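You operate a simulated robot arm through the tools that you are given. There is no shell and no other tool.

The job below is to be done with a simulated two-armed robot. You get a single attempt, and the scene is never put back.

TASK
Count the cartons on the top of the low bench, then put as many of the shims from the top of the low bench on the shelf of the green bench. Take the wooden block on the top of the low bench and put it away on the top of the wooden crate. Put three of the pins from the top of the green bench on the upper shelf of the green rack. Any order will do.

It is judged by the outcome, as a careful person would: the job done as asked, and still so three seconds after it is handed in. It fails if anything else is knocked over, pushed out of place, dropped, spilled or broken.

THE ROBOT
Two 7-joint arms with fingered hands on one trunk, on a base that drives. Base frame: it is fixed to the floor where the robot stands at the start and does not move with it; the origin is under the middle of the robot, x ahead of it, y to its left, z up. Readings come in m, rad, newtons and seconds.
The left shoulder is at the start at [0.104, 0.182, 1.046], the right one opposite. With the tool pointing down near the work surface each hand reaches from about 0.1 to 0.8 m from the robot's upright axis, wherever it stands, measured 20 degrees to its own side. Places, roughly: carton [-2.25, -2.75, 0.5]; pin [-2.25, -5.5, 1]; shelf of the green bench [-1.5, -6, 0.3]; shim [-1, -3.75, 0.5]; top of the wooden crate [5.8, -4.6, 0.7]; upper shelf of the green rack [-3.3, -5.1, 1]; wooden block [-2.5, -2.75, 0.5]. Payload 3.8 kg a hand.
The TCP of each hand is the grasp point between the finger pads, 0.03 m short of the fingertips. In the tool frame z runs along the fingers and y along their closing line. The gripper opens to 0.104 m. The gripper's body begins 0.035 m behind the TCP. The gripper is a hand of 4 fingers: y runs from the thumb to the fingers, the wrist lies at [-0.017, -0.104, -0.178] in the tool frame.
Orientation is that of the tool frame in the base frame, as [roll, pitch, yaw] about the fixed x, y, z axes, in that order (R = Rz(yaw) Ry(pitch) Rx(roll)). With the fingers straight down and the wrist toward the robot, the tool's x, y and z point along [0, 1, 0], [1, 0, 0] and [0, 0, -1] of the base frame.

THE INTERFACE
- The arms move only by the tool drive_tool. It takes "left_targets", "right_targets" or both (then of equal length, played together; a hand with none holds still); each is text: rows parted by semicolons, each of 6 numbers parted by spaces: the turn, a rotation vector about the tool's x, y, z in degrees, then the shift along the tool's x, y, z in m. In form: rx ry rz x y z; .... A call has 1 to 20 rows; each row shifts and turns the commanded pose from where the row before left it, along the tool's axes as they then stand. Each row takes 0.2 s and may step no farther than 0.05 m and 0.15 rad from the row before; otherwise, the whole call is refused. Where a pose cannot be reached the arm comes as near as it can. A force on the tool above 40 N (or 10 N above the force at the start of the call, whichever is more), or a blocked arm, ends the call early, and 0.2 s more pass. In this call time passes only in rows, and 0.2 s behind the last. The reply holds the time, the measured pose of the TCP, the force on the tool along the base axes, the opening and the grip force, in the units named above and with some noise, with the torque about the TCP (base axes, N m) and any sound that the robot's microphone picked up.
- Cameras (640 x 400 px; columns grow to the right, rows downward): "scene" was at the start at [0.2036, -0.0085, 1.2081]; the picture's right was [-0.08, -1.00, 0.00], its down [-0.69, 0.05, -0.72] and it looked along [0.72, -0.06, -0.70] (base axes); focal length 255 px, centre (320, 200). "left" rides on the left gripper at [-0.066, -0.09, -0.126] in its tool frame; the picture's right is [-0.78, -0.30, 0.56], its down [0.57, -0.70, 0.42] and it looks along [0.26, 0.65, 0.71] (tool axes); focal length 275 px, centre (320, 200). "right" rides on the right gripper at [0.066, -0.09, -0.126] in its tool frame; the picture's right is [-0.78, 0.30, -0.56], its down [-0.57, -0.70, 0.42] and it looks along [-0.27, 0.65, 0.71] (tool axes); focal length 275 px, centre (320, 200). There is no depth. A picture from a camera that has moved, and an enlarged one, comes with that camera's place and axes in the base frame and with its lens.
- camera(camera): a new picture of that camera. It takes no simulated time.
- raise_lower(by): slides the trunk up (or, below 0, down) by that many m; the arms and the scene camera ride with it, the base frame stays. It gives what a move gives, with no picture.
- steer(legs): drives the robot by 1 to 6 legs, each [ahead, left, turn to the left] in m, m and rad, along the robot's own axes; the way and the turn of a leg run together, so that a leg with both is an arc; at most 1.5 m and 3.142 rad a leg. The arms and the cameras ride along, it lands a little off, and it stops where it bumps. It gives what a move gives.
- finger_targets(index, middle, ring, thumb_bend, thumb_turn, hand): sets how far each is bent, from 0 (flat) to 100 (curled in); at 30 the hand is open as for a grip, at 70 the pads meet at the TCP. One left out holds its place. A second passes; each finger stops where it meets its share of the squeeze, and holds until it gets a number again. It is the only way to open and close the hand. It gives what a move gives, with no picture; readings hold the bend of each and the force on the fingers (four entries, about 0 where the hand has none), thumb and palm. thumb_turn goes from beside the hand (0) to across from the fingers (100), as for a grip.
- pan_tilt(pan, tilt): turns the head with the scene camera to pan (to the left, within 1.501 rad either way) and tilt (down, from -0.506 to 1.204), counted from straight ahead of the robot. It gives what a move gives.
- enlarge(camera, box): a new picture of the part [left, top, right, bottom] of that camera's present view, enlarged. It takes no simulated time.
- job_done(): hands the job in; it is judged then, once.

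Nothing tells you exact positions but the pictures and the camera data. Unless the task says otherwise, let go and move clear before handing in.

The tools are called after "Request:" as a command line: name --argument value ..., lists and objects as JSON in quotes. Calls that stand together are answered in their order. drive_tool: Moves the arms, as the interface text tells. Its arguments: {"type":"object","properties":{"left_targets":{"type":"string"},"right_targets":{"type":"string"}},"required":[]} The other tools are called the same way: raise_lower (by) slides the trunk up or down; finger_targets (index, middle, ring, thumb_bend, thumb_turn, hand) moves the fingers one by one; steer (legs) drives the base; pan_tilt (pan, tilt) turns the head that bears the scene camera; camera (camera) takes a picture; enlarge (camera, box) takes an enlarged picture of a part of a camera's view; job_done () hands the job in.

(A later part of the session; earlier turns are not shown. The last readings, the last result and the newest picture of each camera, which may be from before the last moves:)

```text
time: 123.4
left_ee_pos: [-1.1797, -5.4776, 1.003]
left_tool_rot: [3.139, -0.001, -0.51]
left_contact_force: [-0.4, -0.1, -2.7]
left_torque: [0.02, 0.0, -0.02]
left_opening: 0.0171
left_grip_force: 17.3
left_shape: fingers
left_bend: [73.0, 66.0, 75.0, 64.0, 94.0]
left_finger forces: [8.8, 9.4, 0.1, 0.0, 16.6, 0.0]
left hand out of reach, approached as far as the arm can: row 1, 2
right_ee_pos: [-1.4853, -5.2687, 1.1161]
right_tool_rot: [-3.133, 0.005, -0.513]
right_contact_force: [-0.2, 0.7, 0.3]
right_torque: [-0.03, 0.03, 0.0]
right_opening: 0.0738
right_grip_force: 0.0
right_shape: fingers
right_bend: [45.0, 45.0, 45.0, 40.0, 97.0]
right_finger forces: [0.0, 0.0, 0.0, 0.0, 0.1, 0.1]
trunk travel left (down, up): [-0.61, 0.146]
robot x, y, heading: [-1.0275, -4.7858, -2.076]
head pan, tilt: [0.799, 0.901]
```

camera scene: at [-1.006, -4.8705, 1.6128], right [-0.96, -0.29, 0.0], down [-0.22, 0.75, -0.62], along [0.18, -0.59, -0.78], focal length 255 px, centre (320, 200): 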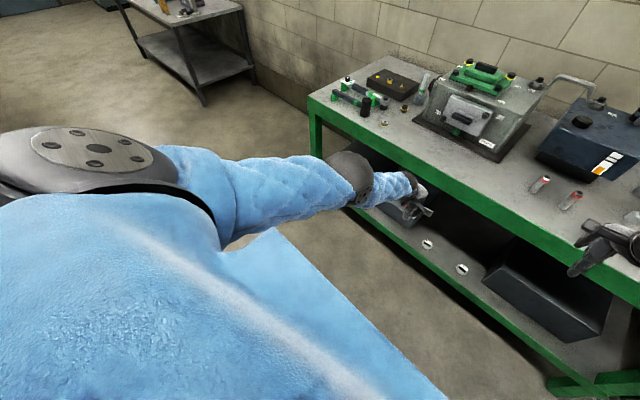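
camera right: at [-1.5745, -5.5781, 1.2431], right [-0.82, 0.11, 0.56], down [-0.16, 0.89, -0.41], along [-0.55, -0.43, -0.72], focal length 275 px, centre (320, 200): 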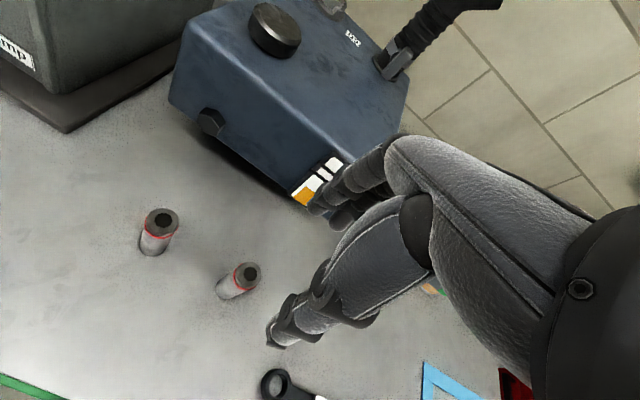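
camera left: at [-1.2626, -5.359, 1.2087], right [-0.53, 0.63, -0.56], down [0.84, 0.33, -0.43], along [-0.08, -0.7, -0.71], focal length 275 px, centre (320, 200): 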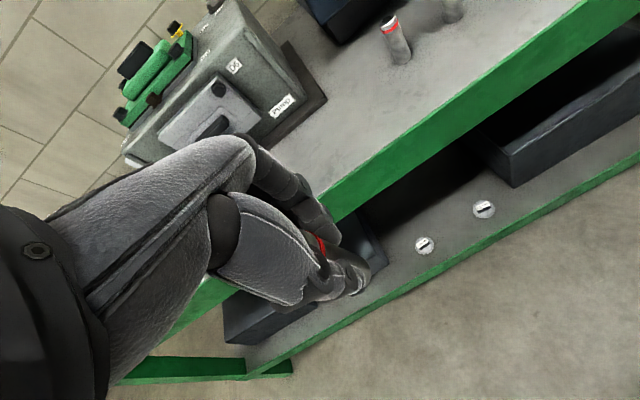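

The left arm is straight and only slides on its reach limit. I'll let it swing down to hang, where the elbow can bend naturally, and then bring it forward.

Request:
drive_tool --left_targets "0 0 0 0.01 -0.02 0.04; 0 0 0 0.01 -0.02 0.04; 0 0 0 0.01 -0.025 0.04; 0 0 0 0.01 -0.03 0.035; 0 0 0 0 -0.035 0.03; 0 0 0 0 -0.035 0.03"

Request:
camera --camera "scene"

```text
time: 124.8
left_ee_pos: [-1.0626, -5.3478, 0.7929]
left_tool_rot: [3.135, -0.002, -0.51]
left_contact_force: [0.2, -0.5, -2.4]
left_torque: [0.0, 0.01, -0.01]
left_opening: 0.0173
left_grip_force: 17.6
left_shape: fingers
left_bend: [73.0, 66.0, 75.0, 64.0, 94.0]
left_finger forces: [9.0, 9.4, 0.0, 0.0, 16.4, 0.1]
left hand out of reach, approached as far as the arm can: row 2, 3
right_ee_pos: [-1.4854, -5.2676, 1.1172]
right_tool_rot: [-3.134, 0.007, -0.512]
right_contact_force: [-0.2, 0.1, 0.2]
right_torque: [0.02, 0.02, 0.01]
right_opening: 0.0735
right_grip_force: 0.1
right_shape: fingers
right_bend: [45.0, 45.0, 45.0, 40.0, 97.0]
right_finger forces: [0.0, 0.1, 0.1, 0.0, 0.0, 0.0]
trunk travel left (down, up): [-0.61, 0.146]
robot x, y, heading: [-1.0226, -4.7875, -2.077]
head pan, tilt: [0.799, 0.901]
```

```text
taken
camera scene: at [-1.0048, -4.8706, 1.6128], right [-0.96, -0.29, 0.0], down [-0.22, 0.75, -0.62], along [0.18, -0.59, -0.78], focal length 255 px, centre (320, 200)
```

scene: 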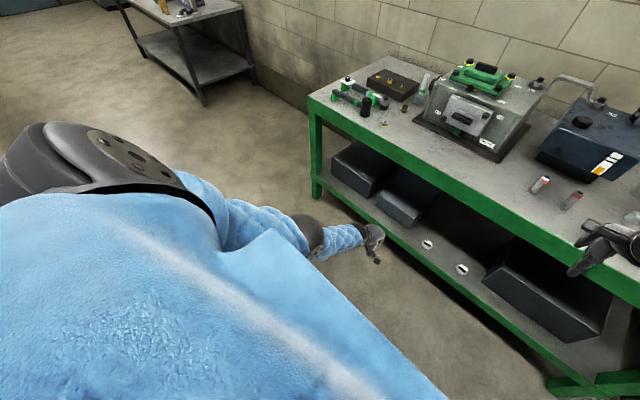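

Request:
drive_tool --left_targets "0 0 0 0.01 -0.01 -0.02; 0 0 0 0.01 0 -0.03; 0 0 0 0.01 0 -0.04; 0 0 0 0 0 -0.04; 0 0 0 0 0 -0.04"

Request:
camera --camera "scene"

```text
time: 126.0
left_ee_pos: [-1.029, -5.3518, 0.9645]
left_tool_rot: [3.139, -0.002, -0.51]
left_contact_force: [-0.1, 0.0, -2.5]
left_torque: [0.01, 0.02, 0.0]
left_opening: 0.0165
left_grip_force: 17.7
left_shape: fingers
left_bend: [73.0, 66.0, 75.0, 64.0, 94.0]
left_finger forces: [9.3, 9.0, 0.1, 0.1, 16.2, 0.0]
right_ee_pos: [-1.486, -5.268, 1.1165]
right_tool_rot: [-3.133, 0.008, -0.511]
right_contact_force: [0.0, 0.0, -0.1]
right_torque: [-0.02, -0.01, 0.0]
right_opening: 0.0738
right_grip_force: 0.1
right_shape: fingers
right_bend: [45.0, 45.0, 45.0, 40.0, 97.0]
right_finger forces: [0.1, 0.0, 0.0, 0.0, 0.0, 0.1]
trunk travel left (down, up): [-0.61, 0.146]
robot x, y, heading: [-1.0261, -4.7842, -2.074]
head pan, tilt: [0.799, 0.901]
```

```text
taken
camera scene: at [-1.0056, -4.8709, 1.6127], right [-0.96, -0.29, 0.0], down [-0.22, 0.75, -0.62], along [0.18, -0.59, -0.78], focal length 255 px, centre (320, 200)
```

scene: 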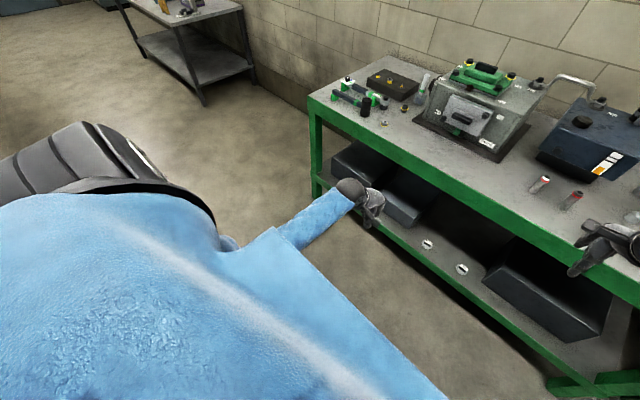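

The left elbow is bent properly again. I raise both hands, pull the right one back a little, and lower the trunk for better reach.

Request:
drive_tool --left_targets "0 0 0 0 0 -0.04; 0 0 0 0 0 -0.04; 0 0 0 0 0 -0.04; 0 0 0 0 0 -0.03" --right_targets "0 0 0 0 -0.02 -0.02; 0 0 0 0 -0.03 -0.02; 0 0 0 0 -0.03 -0.02; 0 0 0 0 0 -0.02"

Request:
raise_lower --by -0.12

Request:
pan_tilt --pan 0 --tilt 0.9

Request:
camera --camera "scene"

```text
time: 127.0
left_ee_pos: [-1.0289, -5.3515, 1.1174]
left_tool_rot: [3.138, -0.001, -0.509]
left_contact_force: [0.1, 1.0, -2.6]
left_torque: [-0.04, 0.02, -0.01]
left_opening: 0.0165
left_grip_force: 17.3
left_shape: fingers
left_bend: [73.0, 66.0, 75.0, 64.0, 94.0]
left_finger forces: [9.3, 9.0, 0.1, 0.0, 16.0, 0.0]
right_ee_pos: [-1.4449, -5.2014, 1.1957]
right_tool_rot: [-3.135, 0.005, -0.511]
right_contact_force: [0.1, -1.0, 0.1]
right_torque: [0.0, 0.01, -0.01]
right_opening: 0.0733
right_grip_force: 0.0
right_shape: fingers
right_bend: [45.0, 45.0, 45.0, 40.0, 97.0]
right_finger forces: [0.1, 0.0, 0.1, 0.0, 0.0, 0.1]
trunk travel left (down, up): [-0.61, 0.146]
robot x, y, heading: [-1.0271, -4.7853, -2.078]
head pan, tilt: [0.799, 0.901]
```

```text
time: 128.5
left_ee_pos: [-1.0301, -5.3519, 0.9943]
left_tool_rot: [3.135, -0.002, -0.511]
left_contact_force: [-0.1, 0.5, -1.7]
left_torque: [-0.01, 0.01, -0.05]
left_opening: 0.0167
left_grip_force: 16.6
left_shape: fingers
left_bend: [73.0, 66.0, 75.0, 64.0, 94.0]
left_finger forces: [9.3, 8.9, 0.1, 0.1, 16.0, 0.0]
right_ee_pos: [-1.4462, -5.2, 1.0766]
right_tool_rot: [-3.135, 0.006, -0.512]
right_contact_force: [-0.5, -0.4, -0.2]
right_torque: [0.02, 0.01, -0.05]
right_opening: 0.0734
right_grip_force: 0.0
right_shape: fingers
right_bend: [45.0, 45.0, 45.0, 40.0, 97.0]
right_finger forces: [0.0, 0.1, 0.0, 0.0, 0.0, 0.0]
trunk travel left (down, up): [-0.49, 0.266]
robot x, y, heading: [-1.0256, -4.7833, -2.077]
head pan, tilt: [0.799, 0.901]
```

```text
time: 129.6
left_ee_pos: [-1.0306, -5.3511, 0.9938]
left_tool_rot: [3.138, -0.001, -0.51]
left_contact_force: [0.0, 0.5, -2.2]
left_torque: [0.01, 0.01, -0.03]
left_opening: 0.0166
left_grip_force: 16.8
left_shape: fingers
left_bend: [73.0, 66.0, 75.0, 64.0, 94.0]
left_finger forces: [9.3, 9.0, 0.0, 0.0, 16.0, 0.0]
right_ee_pos: [-1.4471, -5.1999, 1.0773]
right_tool_rot: [-3.133, 0.007, -0.511]
right_contact_force: [0.0, 0.9, -0.7]
right_torque: [0.02, 0.0, -0.01]
right_opening: 0.0737
right_grip_force: 0.1
right_shape: fingers
right_bend: [45.0, 45.0, 45.0, 40.0, 97.0]
right_finger forces: [0.1, 0.0, 0.0, 0.0, 0.0, 0.0]
trunk travel left (down, up): [-0.49, 0.266]
robot x, y, heading: [-1.0262, -4.7862, -2.083]
head pan, tilt: [0.0, 0.901]
```

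```text
taken
camera scene: at [-1.0688, -4.8735, 1.4923], right [-0.87, 0.49, 0.0], down [0.38, 0.69, -0.62], along [-0.3, -0.54, -0.78], focal length 255 px, centre (320, 200)
```

scene: 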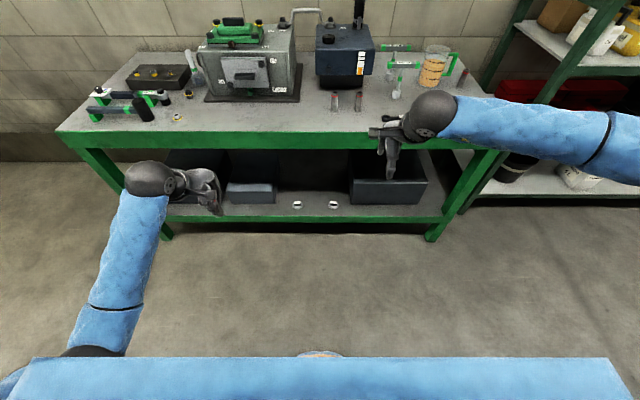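

Request:
camera --camera "left"

Request:
enlarge --camera "scene" --box '[120, 140, 280, 240]'

Request:
enlarge --camera "scene" --box '[280, 60, 420, 150]'

```text
taken
camera left: at [-1.0435, -5.2406, 1.1199], right [-0.53, 0.63, -0.56], down [0.84, 0.33, -0.43], along [-0.08, -0.7, -0.71], focal length 275 px, centre (320, 200)
```

left: 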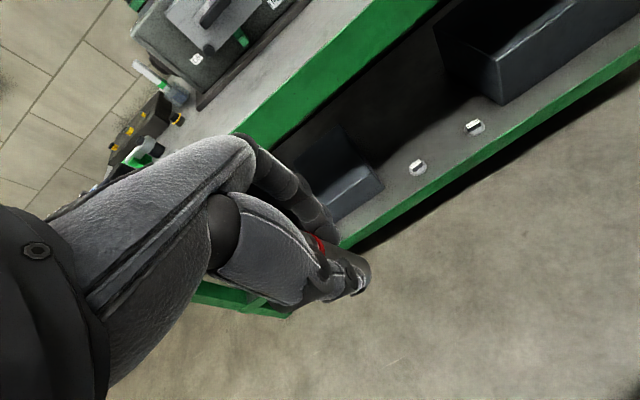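

```text
4.00 times, centred on (200, 190) of scene
camera zoom: at [-1.0688, -4.8735, 1.4923], right [-0.87, 0.49, 0.0], down [0.38, 0.69, -0.62], along [-0.3, -0.54, -0.78], focal length 1020 px, centre (800, 240)
```

zoom: 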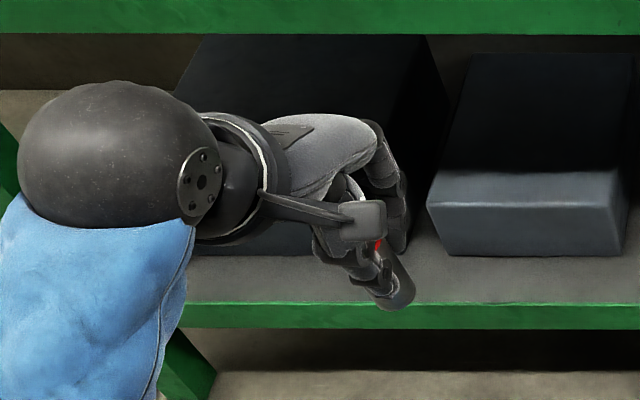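

```text
4.44 times, centred on (350, 105) of scene
camera zoom: at [-1.0688, -4.8735, 1.4923], right [-0.87, 0.49, 0.0], down [0.38, 0.69, -0.62], along [-0.3, -0.54, -0.78], focal length 1133 px, centre (187, 622)
```

zoom: 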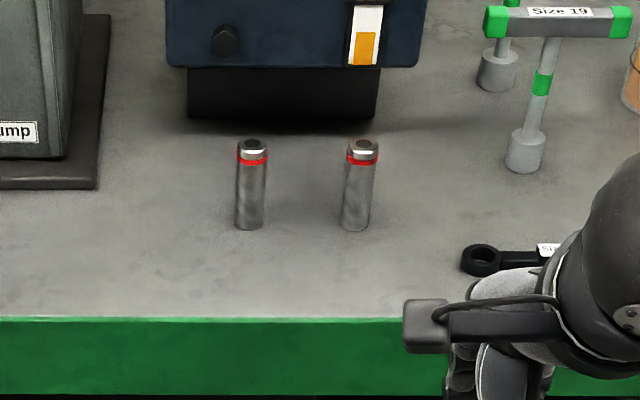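

Pins B and C still stand; pin A is firmly in the left hand. I drive back in with the trunk lower, so the right arm can reach pin C comfortably.

Request:
drive_tool --left_targets "0 0 0 0 0 -0.02; 0 0 0 0 0 -0.02"

Request:
steer --legs '[[0.44, 0, 0]]'

Request:
camera --camera "scene"

Request:
camera --camera "right"

Request:
camera --camera "left"

```text
time: 130.2
left_ee_pos: [-1.0293, -5.3526, 1.033]
left_tool_rot: [3.138, -0.002, -0.51]
left_contact_force: [-0.6, 0.9, -1.9]
left_torque: [-0.01, 0.03, 0.02]
left_opening: 0.0167
left_grip_force: 17.3
left_shape: fingers
left_bend: [73.0, 66.0, 75.0, 64.0, 94.0]
left_finger forces: [9.4, 9.0, 0.0, 0.0, 16.0, 0.0]
right_ee_pos: [-1.4468, -5.2008, 1.0762]
right_tool_rot: [-3.134, 0.008, -0.51]
right_contact_force: [-0.6, -0.4, -0.7]
right_torque: [-0.04, 0.0, 0.02]
right_opening: 0.0736
right_grip_force: 0.0
right_shape: fingers
right_bend: [45.0, 45.0, 45.0, 40.0, 97.0]
right_finger forces: [0.0, 0.0, 0.0, 0.1, 0.0, 0.0]
trunk travel left (down, up): [-0.49, 0.266]
robot x, y, heading: [-1.0282, -4.7853, -2.078]
head pan, tilt: [0.0, 0.901]
```

```text
time: 132.9
left_ee_pos: [-1.246, -5.737, 1.0339]
left_tool_rot: [3.14, 0.0, -0.51]
left_contact_force: [-0.3, 0.3, -2.4]
left_torque: [-0.01, 0.01, -0.02]
left_opening: 0.0167
left_grip_force: 17.3
left_shape: fingers
left_bend: [73.0, 66.0, 75.0, 64.0, 94.0]
left_finger forces: [9.5, 9.0, 0.0, 0.1, 16.0, 0.1]
right_ee_pos: [-1.6623, -5.5837, 1.0768]
right_tool_rot: [-3.133, 0.007, -0.513]
right_contact_force: [0.7, 0.8, 0.4]
right_torque: [0.01, 0.01, 0.01]
right_opening: 0.0736
right_grip_force: 0.0
right_shape: fingers
right_bend: [45.0, 45.0, 45.0, 40.0, 97.0]
right_finger forces: [0.0, 0.1, 0.0, 0.0, 0.0, 0.1]
trunk travel left (down, up): [-0.49, 0.266]
robot x, y, heading: [-1.2381, -5.1667, -2.084]
head pan, tilt: [0.0, 0.901]
```

```text
taken
camera scene: at [-1.2844, -5.2586, 1.4923], right [-0.87, 0.49, 0.0], down [0.38, 0.68, -0.62], along [-0.3, -0.54, -0.78], focal length 255 px, centre (320, 200)
```

scene: 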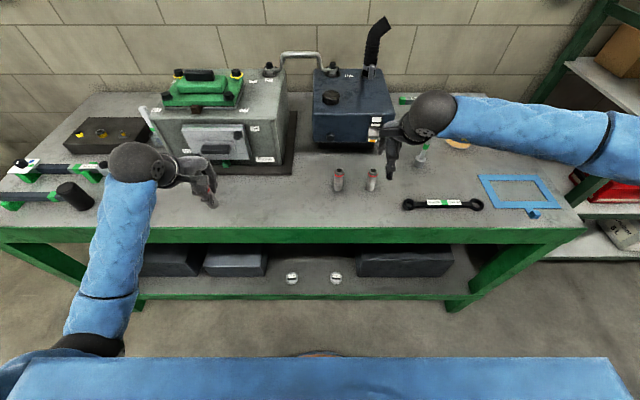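

```text
taken
camera right: at [-1.5614, -5.5383, 1.2029], right [-0.82, 0.12, 0.56], down [-0.15, 0.9, -0.41], along [-0.55, -0.43, -0.72], focal length 275 px, centre (320, 200)
```

right: 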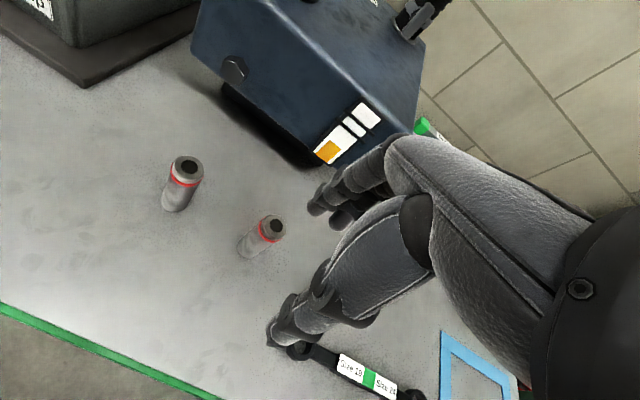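

```text
taken
camera left: at [-1.2593, -5.6256, 1.1589], right [-0.53, 0.64, -0.56], down [0.84, 0.33, -0.43], along [-0.09, -0.7, -0.71], focal length 275 px, centre (320, 200)
```

left: 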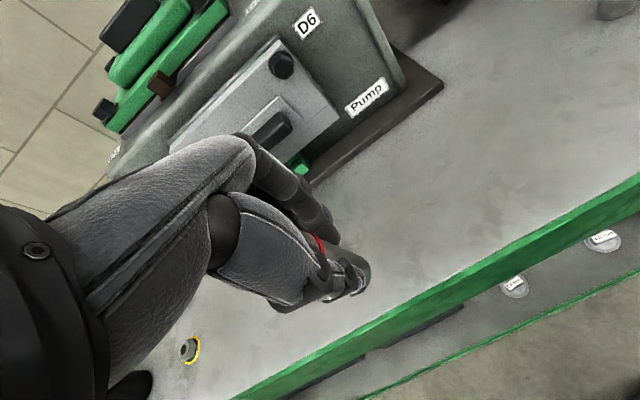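

Request:
enlarge --camera "right" --box '[140, 140, 320, 270]'

Request:
enlarge --camera "scene" --box '[300, 140, 420, 220]'

```text
3.08 times, centred on (230, 205) of right
camera zoom: at [-1.5614, -5.5383, 1.2029], right [-0.82, 0.12, 0.56], down [-0.15, 0.9, -0.41], along [-0.55, -0.43, -0.72], focal length 847 px, centre (597, 185)
```

zoom: 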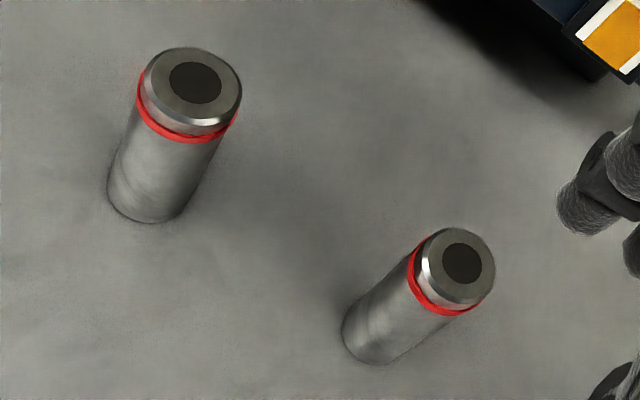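

```text
5.00 times, centred on (360, 180) of scene
camera zoom: at [-1.2844, -5.2586, 1.4923], right [-0.87, 0.49, 0.0], down [0.38, 0.68, -0.62], along [-0.3, -0.54, -0.78], focal length 1274 px, centre (120, 300)
```

zoom: 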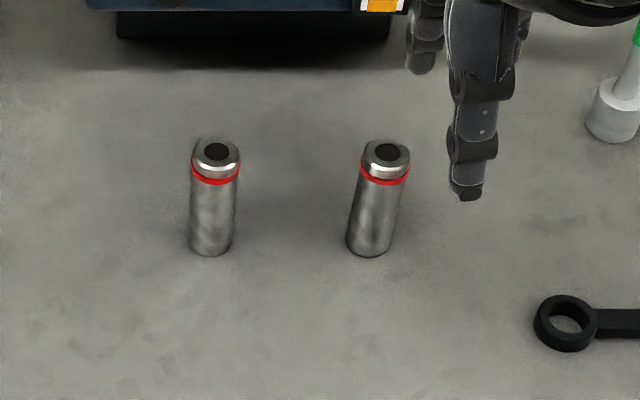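

Pin C is 13 mm left and 55 mm ahead of the right TCP. I align and descend around it.

Request:
drive_tool --right_targets "0 0 0 0.0065 0.027 0; 0 0 0 0.007 0.0275 0; 0 0 0 0 0 0.03; 0 0 0 0 0 0.03; 0 0 0 0 0 0.03; 0 0 0 0 0 0.025; 0 0 0 0 0 0.014"

Request:
camera --camera "right"

Request:
enlarge --camera "scene" --box '[300, 120, 440, 220]'

```text
time: 134.5
left_ee_pos: [-1.2452, -5.7365, 1.0347]
left_tool_rot: [3.138, -0.001, -0.511]
left_contact_force: [0.2, 0.0, -2.2]
left_torque: [-0.03, 0.02, 0.03]
left_opening: 0.0169
left_grip_force: 17.0
left_shape: fingers
left_bend: [73.0, 66.0, 75.0, 64.0, 94.0]
left_finger forces: [9.4, 9.0, 0.0, 0.0, 16.1, 0.1]
right_ee_pos: [-1.6766, -5.6367, 0.9459]
right_tool_rot: [-3.134, 0.007, -0.514]
right_contact_force: [0.4, 0.6, 0.2]
right_torque: [0.0, 0.01, 0.02]
right_opening: 0.0736
right_grip_force: 0.0
right_shape: fingers
right_bend: [45.0, 45.0, 45.0, 40.0, 97.0]
right_finger forces: [0.0, 0.1, 0.0, 0.0, 0.1, 0.1]
trunk travel left (down, up): [-0.49, 0.266]
robot x, y, heading: [-1.2397, -5.1733, -2.082]
head pan, tilt: [0.0, 0.901]
```

```text
taken
camera right: at [-1.5759, -5.5903, 1.0718], right [-0.82, 0.12, 0.56], down [-0.15, 0.9, -0.41], along [-0.55, -0.43, -0.72], focal length 275 px, centre (320, 200)
```

right: 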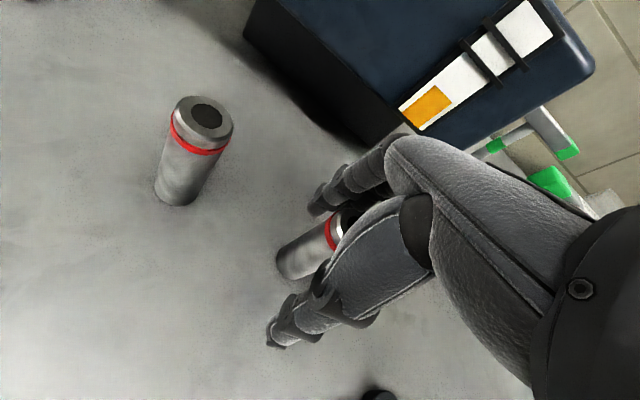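

```text
4.00 times, centred on (370, 170) of scene
camera zoom: at [-1.284, -5.2578, 1.4924], right [-0.87, 0.49, 0.0], down [0.38, 0.68, -0.62], along [-0.3, -0.54, -0.78], focal length 1020 px, centre (120, 320)
```

zoom: 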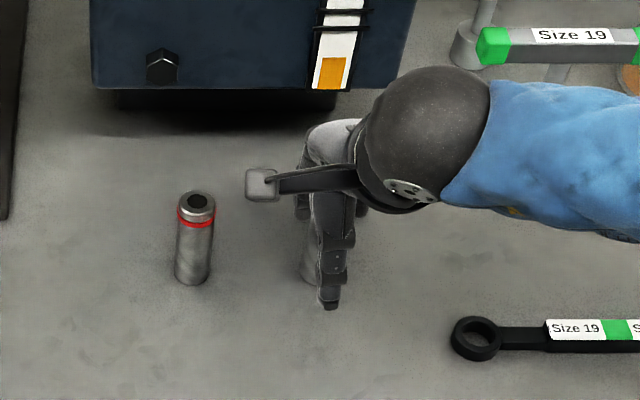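

Request:
finger_targets --hand "right" --index 75 --middle 75 --ring 75 --thumb_bend 75

Request:
camera --camera "right"

```text
time: 135.5
left_ee_pos: [-1.2452, -5.7357, 1.0342]
left_tool_rot: [3.138, -0.001, -0.511]
left_contact_force: [0.1, 0.5, -1.9]
left_torque: [-0.02, 0.04, 0.01]
left_opening: 0.0166
left_grip_force: 17.3
left_shape: fingers
left_bend: [73.0, 66.0, 75.0, 64.0, 94.0]
left_finger forces: [9.4, 8.9, 0.1, 0.1, 15.9, 0.1]
right_ee_pos: [-1.6767, -5.6359, 0.9463]
right_tool_rot: [-3.132, 0.008, -0.513]
right_contact_force: [0.3, -0.3, 0.1]
right_torque: [0.02, 0.0, 0.02]
right_opening: 0.0183
right_grip_force: 16.4
right_shape: fingers
right_bend: [72.0, 66.0, 75.0, 64.0, 95.0]
right_finger forces: [8.2, 9.4, 0.1, 0.1, 15.6, 0.0]
trunk travel left (down, up): [-0.49, 0.266]
robot x, y, heading: [-1.2434, -5.1693, -2.08]
head pan, tilt: [0.0, 0.901]
```

```text
taken
camera right: at [-1.5758, -5.5906, 1.0723], right [-0.82, 0.12, 0.56], down [-0.15, 0.9, -0.42], along [-0.55, -0.43, -0.72], focal length 275 px, centre (320, 200)
```

right: 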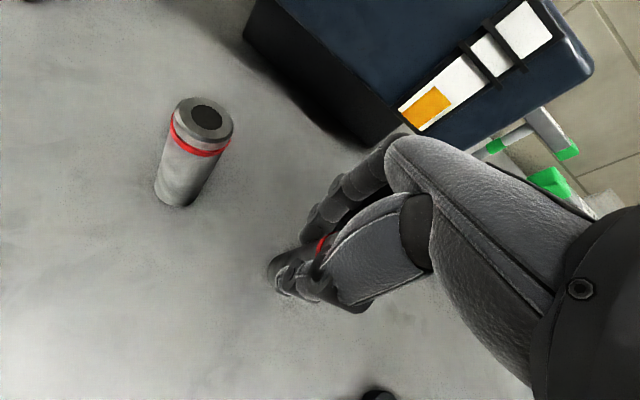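

Pin C is gripped. I lift it straight up and check for drift.

Request:
drive_tool --right_targets "0 0 0 0 0 -0.02; 0 0 0 0 0 -0.03; 0 0 0 0 0 -0.03; 0 0 0 0 0 -0.03"

Request:
camera --camera "scene"

```text
time: 136.5
left_ee_pos: [-1.2441, -5.7362, 1.0336]
left_tool_rot: [3.139, -0.003, -0.51]
left_contact_force: [0.5, 0.6, -3.2]
left_torque: [0.01, 0.0, -0.04]
left_opening: 0.0167
left_grip_force: 17.1
left_shape: fingers
left_bend: [73.0, 66.0, 75.0, 64.0, 94.0]
left_finger forces: [9.4, 9.0, 0.0, 0.0, 16.0, 0.0]
right_ee_pos: [-1.6751, -5.6383, 1.0568]
right_tool_rot: [-3.133, 0.006, -0.513]
right_contact_force: [0.9, 1.5, -2.4]
right_torque: [-0.02, -0.02, -0.01]
right_opening: 0.018
right_grip_force: 16.4
right_shape: fingers
right_bend: [72.0, 66.0, 75.0, 63.0, 95.0]
right_finger forces: [8.4, 9.6, 0.1, 0.0, 15.6, 0.0]
trunk travel left (down, up): [-0.49, 0.266]
robot x, y, heading: [-1.2392, -5.1684, -2.083]
head pan, tilt: [0.0, 0.901]
```

```text
taken
camera scene: at [-1.2838, -5.2577, 1.4924], right [-0.87, 0.49, 0.0], down [0.38, 0.68, -0.62], along [-0.3, -0.54, -0.78], focal length 255 px, centre (320, 200)
```

scene: 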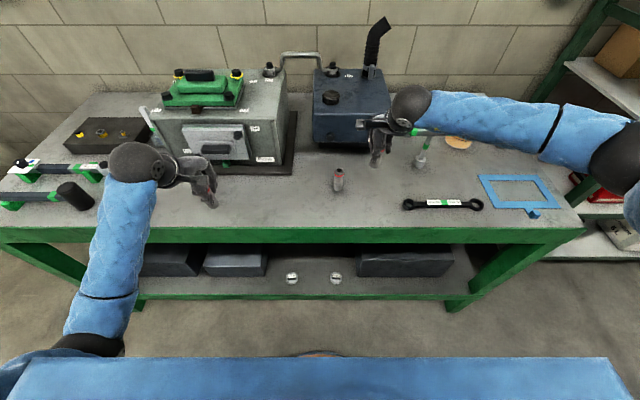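

Both pins are lifted. I pull the right hand back, back off the bench and slide right toward the green rack.

Request:
drive_tool --right_targets "0 0 0 0 -0.03 0; 0 0 0 0 -0.03 0; 0 0 0 0 -0.03 0"

Request:
steer --legs '[[-0.27, 0, 0], [0, -1.1, 0]]'

Request:
pan_tilt --pan -0.35 --tilt 0.45

Request:
camera --camera "scene"

```text
time: 137.3
left_ee_pos: [-1.2449, -5.7357, 1.0335]
left_tool_rot: [3.137, -0.001, -0.511]
left_contact_force: [0.7, 0.8, -2.2]
left_torque: [-0.02, -0.04, 0.03]
left_opening: 0.0168
left_grip_force: 16.6
left_shape: fingers
left_bend: [73.0, 66.0, 75.0, 64.0, 94.0]
left_finger forces: [9.4, 9.0, 0.0, 0.0, 16.1, 0.0]
right_ee_pos: [-1.6304, -5.5573, 1.0572]
right_tool_rot: [-3.132, 0.007, -0.515]
right_contact_force: [0.0, 0.4, -2.6]
right_torque: [-0.07, 0.02, -0.01]
right_opening: 0.0177
right_grip_force: 16.5
right_shape: fingers
right_bend: [72.0, 66.0, 75.0, 63.0, 95.0]
right_finger forces: [8.7, 9.5, 0.1, 0.1, 15.7, 0.0]
trunk travel left (down, up): [-0.49, 0.266]
robot x, y, heading: [-1.2376, -5.1729, -2.085]
head pan, tilt: [0.0, 0.901]
```

```text
time: 144.4
left_ee_pos: [-2.0674, -4.9646, 1.0349]
left_tool_rot: [3.138, -0.002, -0.51]
left_contact_force: [-0.6, -0.6, -2.8]
left_torque: [-0.01, 0.02, 0.01]
left_opening: 0.0168
left_grip_force: 17.5
left_shape: fingers
left_bend: [73.0, 66.0, 75.0, 64.0, 94.0]
left_finger forces: [9.4, 9.0, 0.0, 0.0, 16.1, 0.1]
right_ee_pos: [-2.4535, -4.787, 1.0577]
right_tool_rot: [-3.134, 0.004, -0.511]
right_contact_force: [-0.5, 0.3, -2.7]
right_torque: [-0.03, -0.01, 0.02]
right_opening: 0.018
right_grip_force: 16.7
right_shape: fingers
right_bend: [72.0, 66.0, 75.0, 63.0, 95.0]
right_finger forces: [8.8, 9.4, 0.0, 0.0, 15.7, 0.1]
trunk travel left (down, up): [-0.49, 0.266]
robot x, y, heading: [-2.0635, -4.3939, -2.079]
head pan, tilt: [0.0, 0.901]
```

```text
time: 145.3
left_ee_pos: [-2.0664, -4.9639, 1.0343]
left_tool_rot: [3.139, -0.001, -0.507]
left_contact_force: [-0.6, 0.5, -2.7]
left_torque: [0.0, -0.01, 0.0]
left_opening: 0.0168
left_grip_force: 17.4
left_shape: fingers
left_bend: [73.0, 66.0, 75.0, 64.0, 94.0]
left_finger forces: [9.4, 9.0, 0.1, 0.0, 16.1, 0.0]
right_ee_pos: [-2.4525, -4.7868, 1.0583]
right_tool_rot: [-3.132, 0.007, -0.51]
right_contact_force: [-0.3, -0.2, -2.4]
right_torque: [-0.07, 0.02, -0.01]
right_opening: 0.0181
right_grip_force: 17.4
right_shape: fingers
right_bend: [72.0, 66.0, 75.0, 63.0, 95.0]
right_finger forces: [8.8, 9.5, 0.0, 0.0, 15.8, 0.1]
trunk travel left (down, up): [-0.49, 0.266]
robot x, y, heading: [-2.0585, -4.3953, -2.083]
head pan, tilt: [-0.351, 0.45]
```

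```text
taken
camera scene: at [-2.1395, -4.4791, 1.5306], right [-0.65, 0.76, 0.0], down [0.33, 0.29, -0.9], along [-0.68, -0.59, -0.44], focal length 255 px, centre (320, 200)
```

scene: 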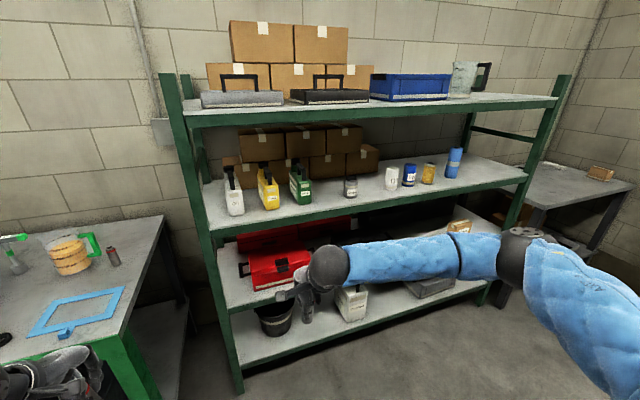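

I see the rack: shelves at roughly z 0.25, 0.63, 1.03 and 1.43; the upper shelf (bottles) is the z≈1.0 one. I enlarge to find free places for the pins.

Request:
enlarge --camera "scene" --box '[190, 110, 400, 240]'

Request:
enlarge --camera "scene" --box '[340, 110, 560, 240]'

```text
3.05 times, centred on (295, 175) of scene
camera zoom: at [-2.1395, -4.4791, 1.5306], right [-0.65, 0.76, 0.0], down [0.33, 0.29, -0.9], along [-0.68, -0.59, -0.44], focal length 777 px, centre (396, 276)
```

zoom: 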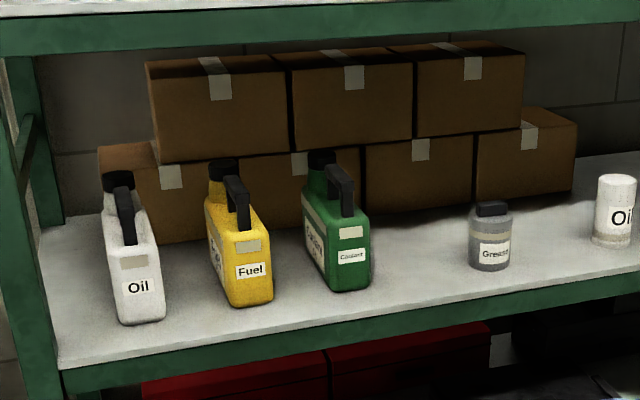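

```text
2.91 times, centred on (450, 175) of scene
camera zoom: at [-2.1395, -4.4791, 1.5306], right [-0.65, 0.76, 0.0], down [0.33, 0.29, -0.9], along [-0.68, -0.59, -0.44], focal length 742 px, centre (-58, 273)
```

zoom: 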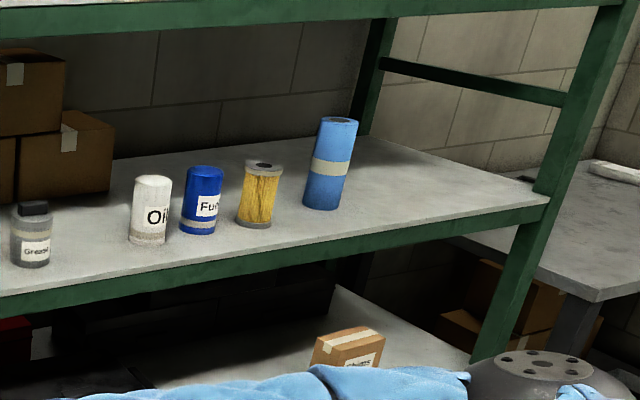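

Free spots on the upper shelf: a ~17 cm gap between the green can and the grease bottle, and another between grease and the white Oil can. I raise the trunk and line up so each hand faces one gap.

Request:
raise_lower --by 0.12

Request:
steer --legs '[[0, -0.567, 0]]'

Request:
pan_tilt --pan 0 --tilt 0.6

Request:
camera --camera "scene"

```text
time: 146.8
left_ee_pos: [-2.0671, -4.9628, 1.1535]
left_tool_rot: [3.14, -0.003, -0.508]
left_contact_force: [0.6, 0.8, -2.7]
left_torque: [0.0, 0.0, -0.02]
left_opening: 0.0166
left_grip_force: 17.4
left_shape: fingers
left_bend: [73.0, 66.0, 75.0, 64.0, 94.0]
left_finger forces: [9.4, 9.0, 0.1, 0.1, 16.1, 0.0]
right_ee_pos: [-2.453, -4.7853, 1.1769]
right_tool_rot: [-3.133, 0.008, -0.511]
right_contact_force: [-0.6, -0.2, -2.4]
right_torque: [-0.02, -0.01, 0.02]
right_opening: 0.0175
right_grip_force: 17.0
right_shape: fingers
right_bend: [72.0, 66.0, 75.0, 63.0, 95.0]
right_finger forces: [8.8, 9.5, 0.0, 0.0, 15.7, 0.1]
trunk travel left (down, up): [-0.61, 0.146]
robot x, y, heading: [-2.0592, -4.3996, -2.077]
head pan, tilt: [-0.351, 0.45]
```

```text
time: 150.1
left_ee_pos: [-2.5637, -4.6866, 1.1543]
left_tool_rot: [3.139, -0.002, -0.507]
left_contact_force: [-0.1, 1.0, -2.1]
left_torque: [-0.03, -0.01, -0.02]
left_opening: 0.0167
left_grip_force: 16.6
left_shape: fingers
left_bend: [73.0, 66.0, 75.0, 64.0, 94.0]
left_finger forces: [9.4, 9.0, 0.1, 0.0, 16.1, 0.0]
right_ee_pos: [-2.95, -4.511, 1.1769]
right_tool_rot: [-3.134, 0.003, -0.508]
right_contact_force: [0.0, 0.0, -2.3]
right_torque: [-0.03, -0.01, 0.0]
right_opening: 0.0178
right_grip_force: 17.1
right_shape: fingers
right_bend: [72.0, 66.0, 75.0, 63.0, 95.0]
right_finger forces: [8.9, 9.4, 0.1, 0.0, 15.6, 0.0]
trunk travel left (down, up): [-0.61, 0.146]
robot x, y, heading: [-2.5613, -4.1205, -2.075]
head pan, tilt: [-0.351, 0.45]
```

```text
time: 150.9
left_ee_pos: [-2.5621, -4.6866, 1.1536]
left_tool_rot: [3.138, -0.001, -0.506]
left_contact_force: [0.2, -0.5, -1.7]
left_torque: [-0.04, 0.01, -0.04]
left_opening: 0.0167
left_grip_force: 17.2
left_shape: fingers
left_bend: [73.0, 66.0, 75.0, 64.0, 94.0]
left_finger forces: [9.4, 9.0, 0.0, 0.0, 16.2, 0.0]
right_ee_pos: [-2.9494, -4.5119, 1.1781]
right_tool_rot: [-3.133, 0.006, -0.507]
right_contact_force: [0.5, 0.7, -2.4]
right_torque: [0.0, 0.0, -0.03]
right_opening: 0.0175
right_grip_force: 17.0
right_shape: fingers
right_bend: [72.0, 66.0, 75.0, 63.0, 95.0]
right_finger forces: [8.9, 9.4, 0.0, 0.0, 15.7, 0.1]
trunk travel left (down, up): [-0.61, 0.146]
robot x, y, heading: [-2.5616, -4.117, -2.076]
head pan, tilt: [0.0, 0.6]
```

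```text
taken
camera scene: at [-2.6054, -4.2109, 1.6375], right [-0.87, 0.49, 0.0], down [0.27, 0.49, -0.82], along [-0.4, -0.72, -0.57], focal length 255 px, centre (320, 200)
```

scene: 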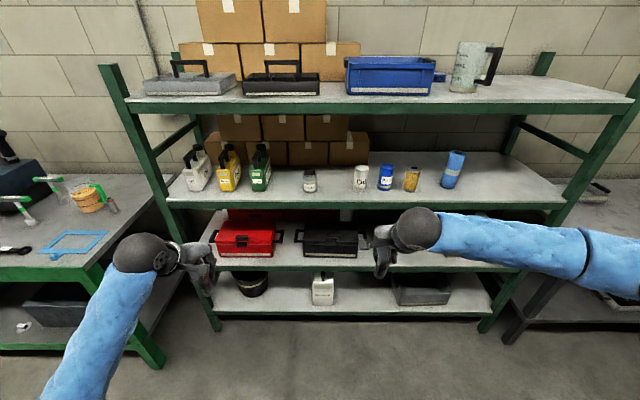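

Request:
enlarge --camera "scene" --box '[240, 130, 400, 230]'

Request:
enlarge --camera "scene" --box '[130, 230, 290, 330]'

```text
4.00 times, centred on (320, 180) of scene
camera zoom: at [-2.6054, -4.2109, 1.6375], right [-0.87, 0.49, 0.0], down [0.27, 0.49, -0.82], along [-0.4, -0.72, -0.57], focal length 1020 px, centre (320, 280)
```

zoom: 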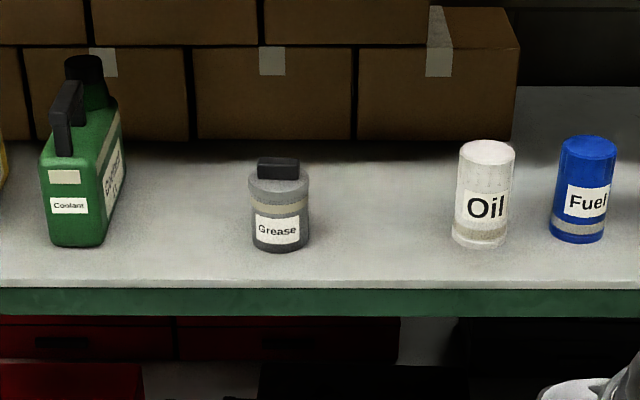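

```text
4.00 times, centred on (210, 280) of scene
camera zoom: at [-2.6054, -4.2109, 1.6375], right [-0.87, 0.49, 0.0], down [0.27, 0.49, -0.82], along [-0.4, -0.72, -0.57], focal length 1020 px, centre (760, -120)
```

zoom: 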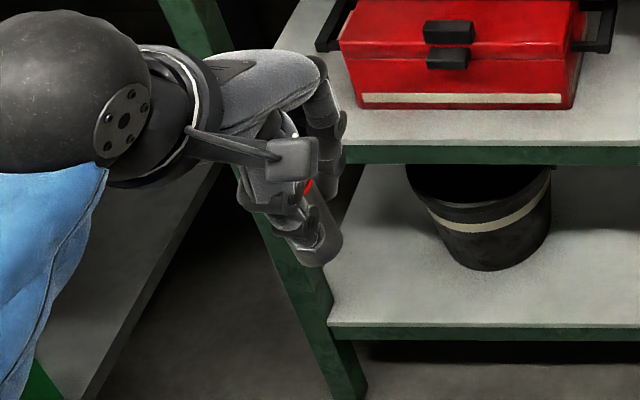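

The gaps lie at about r −0.26…−0.09 and −0.02…+0.15 in front of me, shelf edge 1.02 m ahead. I drive in, keeping both pins above the shelf.

Request:
steer --legs '[[0.49, 0.04, 0]]'

Request:
pan_tilt --pan 0 --tilt 0.9

Request:
camera --camera "scene"

Request:
camera --camera "left"

Request:
camera --camera "right"

```text
time: 153.8
left_ee_pos: [-2.7668, -5.1328, 1.1539]
left_tool_rot: [3.137, -0.002, -0.509]
left_contact_force: [-0.2, -0.5, -2.4]
left_torque: [-0.06, 0.01, -0.01]
left_opening: 0.0164
left_grip_force: 17.2
left_shape: fingers
left_bend: [73.0, 66.0, 75.0, 64.0, 94.0]
left_finger forces: [9.4, 9.0, 0.0, 0.0, 16.1, 0.0]
right_ee_pos: [-3.1516, -4.9569, 1.1775]
right_tool_rot: [-3.131, 0.007, -0.512]
right_contact_force: [0.1, 0.4, -2.2]
right_torque: [-0.01, 0.02, -0.02]
right_opening: 0.0179
right_grip_force: 16.7
right_shape: fingers
right_bend: [72.0, 66.0, 75.0, 63.0, 95.0]
right_finger forces: [8.9, 9.5, 0.0, 0.0, 15.8, 0.0]
trunk travel left (down, up): [-0.61, 0.146]
robot x, y, heading: [-2.7655, -4.5635, -2.082]
head pan, tilt: [0.0, 0.6]
```

```text
time: 154.6
left_ee_pos: [-2.7673, -5.1322, 1.1535]
left_tool_rot: [3.139, -0.002, -0.511]
left_contact_force: [-0.2, -0.3, -2.3]
left_torque: [0.0, 0.05, 0.02]
left_opening: 0.0165
left_grip_force: 16.9
left_shape: fingers
left_bend: [73.0, 66.0, 75.0, 64.0, 94.0]
left_finger forces: [9.5, 9.0, 0.0, 0.0, 16.1, 0.0]
right_ee_pos: [-3.1534, -4.9543, 1.1773]
right_tool_rot: [-3.133, 0.007, -0.512]
right_contact_force: [-0.3, -0.5, -2.0]
right_torque: [-0.02, -0.02, -0.01]
right_opening: 0.0174
right_grip_force: 17.3
right_shape: fingers
right_bend: [72.0, 66.0, 75.0, 63.0, 95.0]
right_finger forces: [8.9, 9.5, 0.1, 0.0, 15.6, 0.1]
trunk travel left (down, up): [-0.61, 0.146]
robot x, y, heading: [-2.761, -4.567, -2.084]
head pan, tilt: [0.0, 0.901]
```

```text
taken
camera scene: at [-2.8018, -4.6446, 1.6128], right [-0.87, 0.49, 0.0], down [0.38, 0.68, -0.62], along [-0.3, -0.54, -0.78], focal length 255 px, centre (320, 200)
```

scene: 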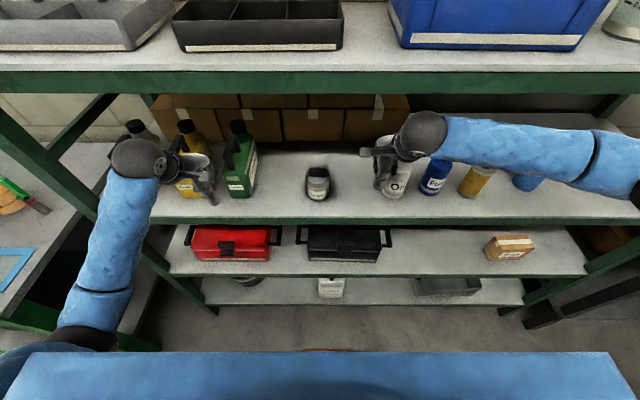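

```text
taken
camera left: at [-2.7813, -5.0208, 1.279], right [-0.53, 0.64, -0.56], down [0.84, 0.33, -0.43], along [-0.09, -0.7, -0.71], focal length 275 px, centre (320, 200)
```

left: 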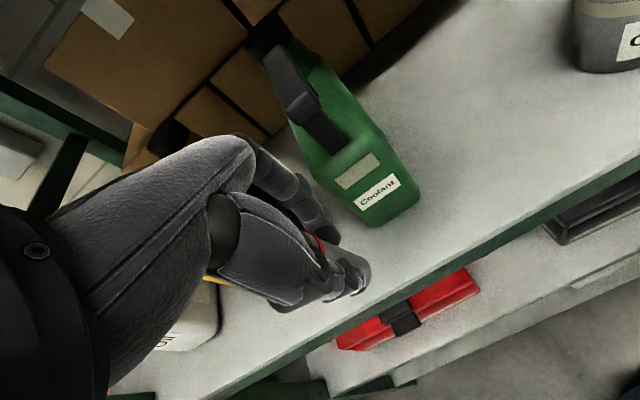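

```text
taken
camera right: at [-3.0519, -4.9086, 1.3038], right [-0.82, 0.12, 0.56], down [-0.16, 0.9, -0.42], along [-0.55, -0.43, -0.72], focal length 275 px, centre (320, 200)
```

right: 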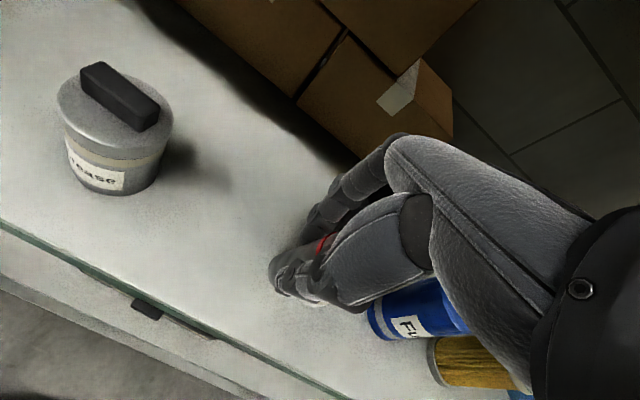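

The pins hang in front of their gaps; left needs 15 cm right and 8 cm forward, right needs 4 cm left and 4 cm forward. I move them at height first.

Request:
drive_tool --left_targets "0 0 0 -0.037 0 0; 0 0 0 -0.037 0 0; 0 0 0 -0.037 0 0; 0 0 0 -0.036 0 0; 0 0 0 0 0.026 0; 0 0 0 0 0.026 0; 0 0 0 0 0.026 0" --right_targets "0 0 0 0.01 0 0; 0 0 0 0.01 0 0; 0 0 0 0.01 0 0; 0 0 0 0.007 0 0; 0 0 0 0 0.015 0; 0 0 0 0 0.015 0; 0 0 0 0 0.014 0"

Request:
camera --camera "scene"

Request:
camera --camera "left"

Request:
camera --camera "right"

```text
time: 156.2
left_ee_pos: [-2.932, -5.1294, 1.1529]
left_tool_rot: [3.139, -0.002, -0.509]
left_contact_force: [0.3, -0.3, -1.6]
left_torque: [-0.02, 0.01, 0.0]
left_opening: 0.0163
left_grip_force: 16.7
left_shape: fingers
left_bend: [73.0, 66.0, 75.0, 64.0, 94.0]
left_finger forces: [9.5, 9.1, 0.0, 0.1, 16.1, 0.0]
right_ee_pos: [-3.1437, -5.0132, 1.1755]
right_tool_rot: [-3.13, 0.008, -0.512]
right_contact_force: [-0.1, 0.4, -3.0]
right_torque: [-0.01, 0.01, 0.01]
right_opening: 0.0177
right_grip_force: 17.0
right_shape: fingers
right_bend: [72.0, 66.0, 75.0, 63.0, 95.0]
right_finger forces: [9.0, 9.5, 0.0, 0.0, 15.7, 0.0]
trunk travel left (down, up): [-0.61, 0.146]
robot x, y, heading: [-2.7608, -4.5657, -2.08]
head pan, tilt: [0.0, 0.901]
```

```text
taken
camera scene: at [-2.8028, -4.6459, 1.6126], right [-0.87, 0.49, 0.0], down [0.38, 0.68, -0.62], along [-0.3, -0.54, -0.78], focal length 255 px, centre (320, 200)
```

scene: 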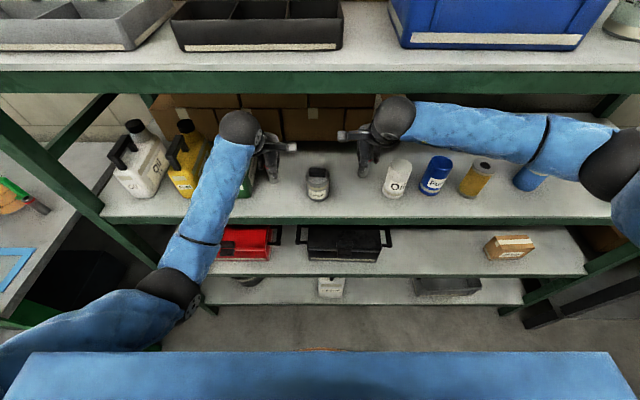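

```text
taken
camera left: at [-2.9475, -5.0177, 1.2782], right [-0.53, 0.64, -0.56], down [0.84, 0.33, -0.42], along [-0.08, -0.7, -0.71], focal length 275 px, centre (320, 200)
```

left: 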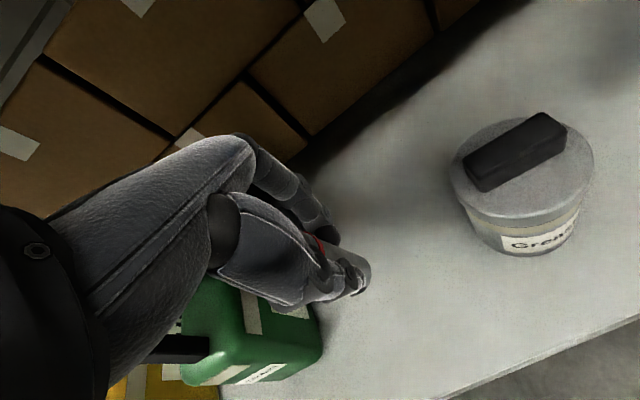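

```text
taken
camera right: at [-3.0424, -4.9663, 1.3027], right [-0.82, 0.12, 0.56], down [-0.16, 0.9, -0.41], along [-0.55, -0.43, -0.72], focal length 275 px, centre (320, 200)
```

right: 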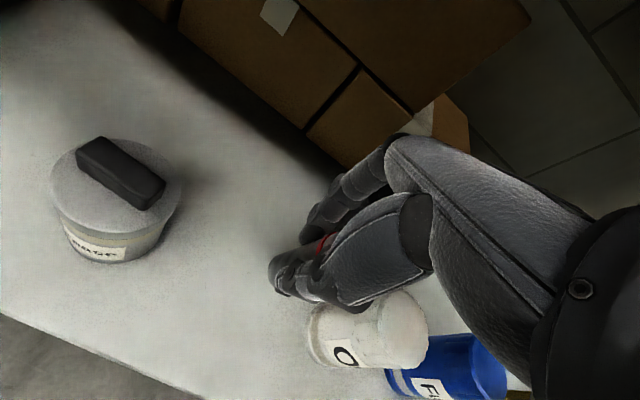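

Both pins are centred in their gaps (about 9–11 cm clearance each side). I lower both to just above the shelf.

Request:
drive_tool --left_targets "0 0 0 0 0 0.03; 0 0 0 0 0 0.03; 0 0 0 0 0 0.02; 0 0 0 0 0 0.012" --right_targets "0 0 0 0 0 0.035; 0 0 0 0 0 0.035; 0 0 0 0 0 0.03; 0 0 0 0 0 0.014"

Request:
camera --camera "left"

Request:
camera --camera "right"

```text
time: 157.2
left_ee_pos: [-2.9301, -5.1248, 1.0712]
left_tool_rot: [3.124, 0.0, -0.509]
left_contact_force: [3.6, 2.2, 32.1]
left_torque: [0.56, 0.08, -0.03]
left_opening: 0.0
left_grip_force: 21.2
left_shape: fingers
left_bend: [75.0, 74.0, 75.0, 74.0, 95.0]
left_finger forces: [0.0, 0.0, 0.1, 0.0, 42.0, 0.1]
right_ee_pos: [-3.1389, -5.0048, 1.0711]
right_tool_rot: [3.137, 0.002, -0.511]
right_contact_force: [2.5, 2.8, 30.5]
right_torque: [0.15, -0.47, 0.01]
right_opening: 0.0001
right_grip_force: 20.5
right_shape: fingers
right_bend: [75.0, 73.0, 75.0, 74.0, 95.0]
right_finger forces: [0.1, 0.0, 0.0, 0.0, 40.8, 0.0]
trunk travel left (down, up): [-0.61, 0.146]
robot x, y, heading: [-2.7604, -4.5669, -2.081]
head pan, tilt: [0.0, 0.901]
```

```text
taken
camera left: at [-2.9426, -5.0113, 1.1944], right [-0.54, 0.63, -0.56], down [0.84, 0.33, -0.44], along [-0.09, -0.71, -0.7], focal length 275 px, centre (320, 200)
```

left: 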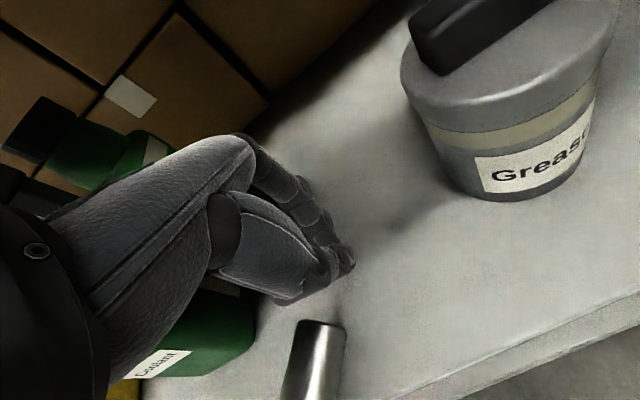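

```text
taken
camera right: at [-3.0373, -4.958, 1.1956], right [-0.82, 0.12, 0.56], down [-0.16, 0.89, -0.43], along [-0.55, -0.44, -0.71], focal length 275 px, centre (320, 200)
```

right: 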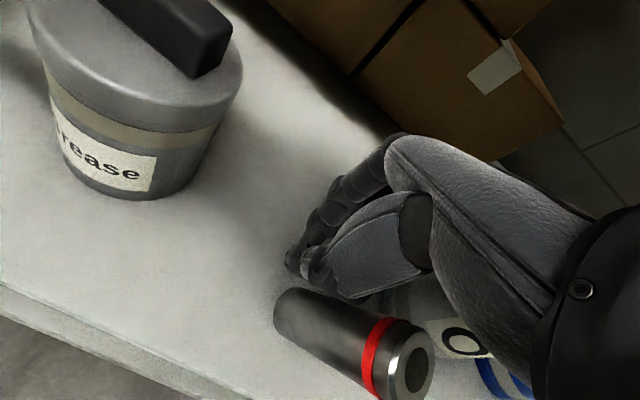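

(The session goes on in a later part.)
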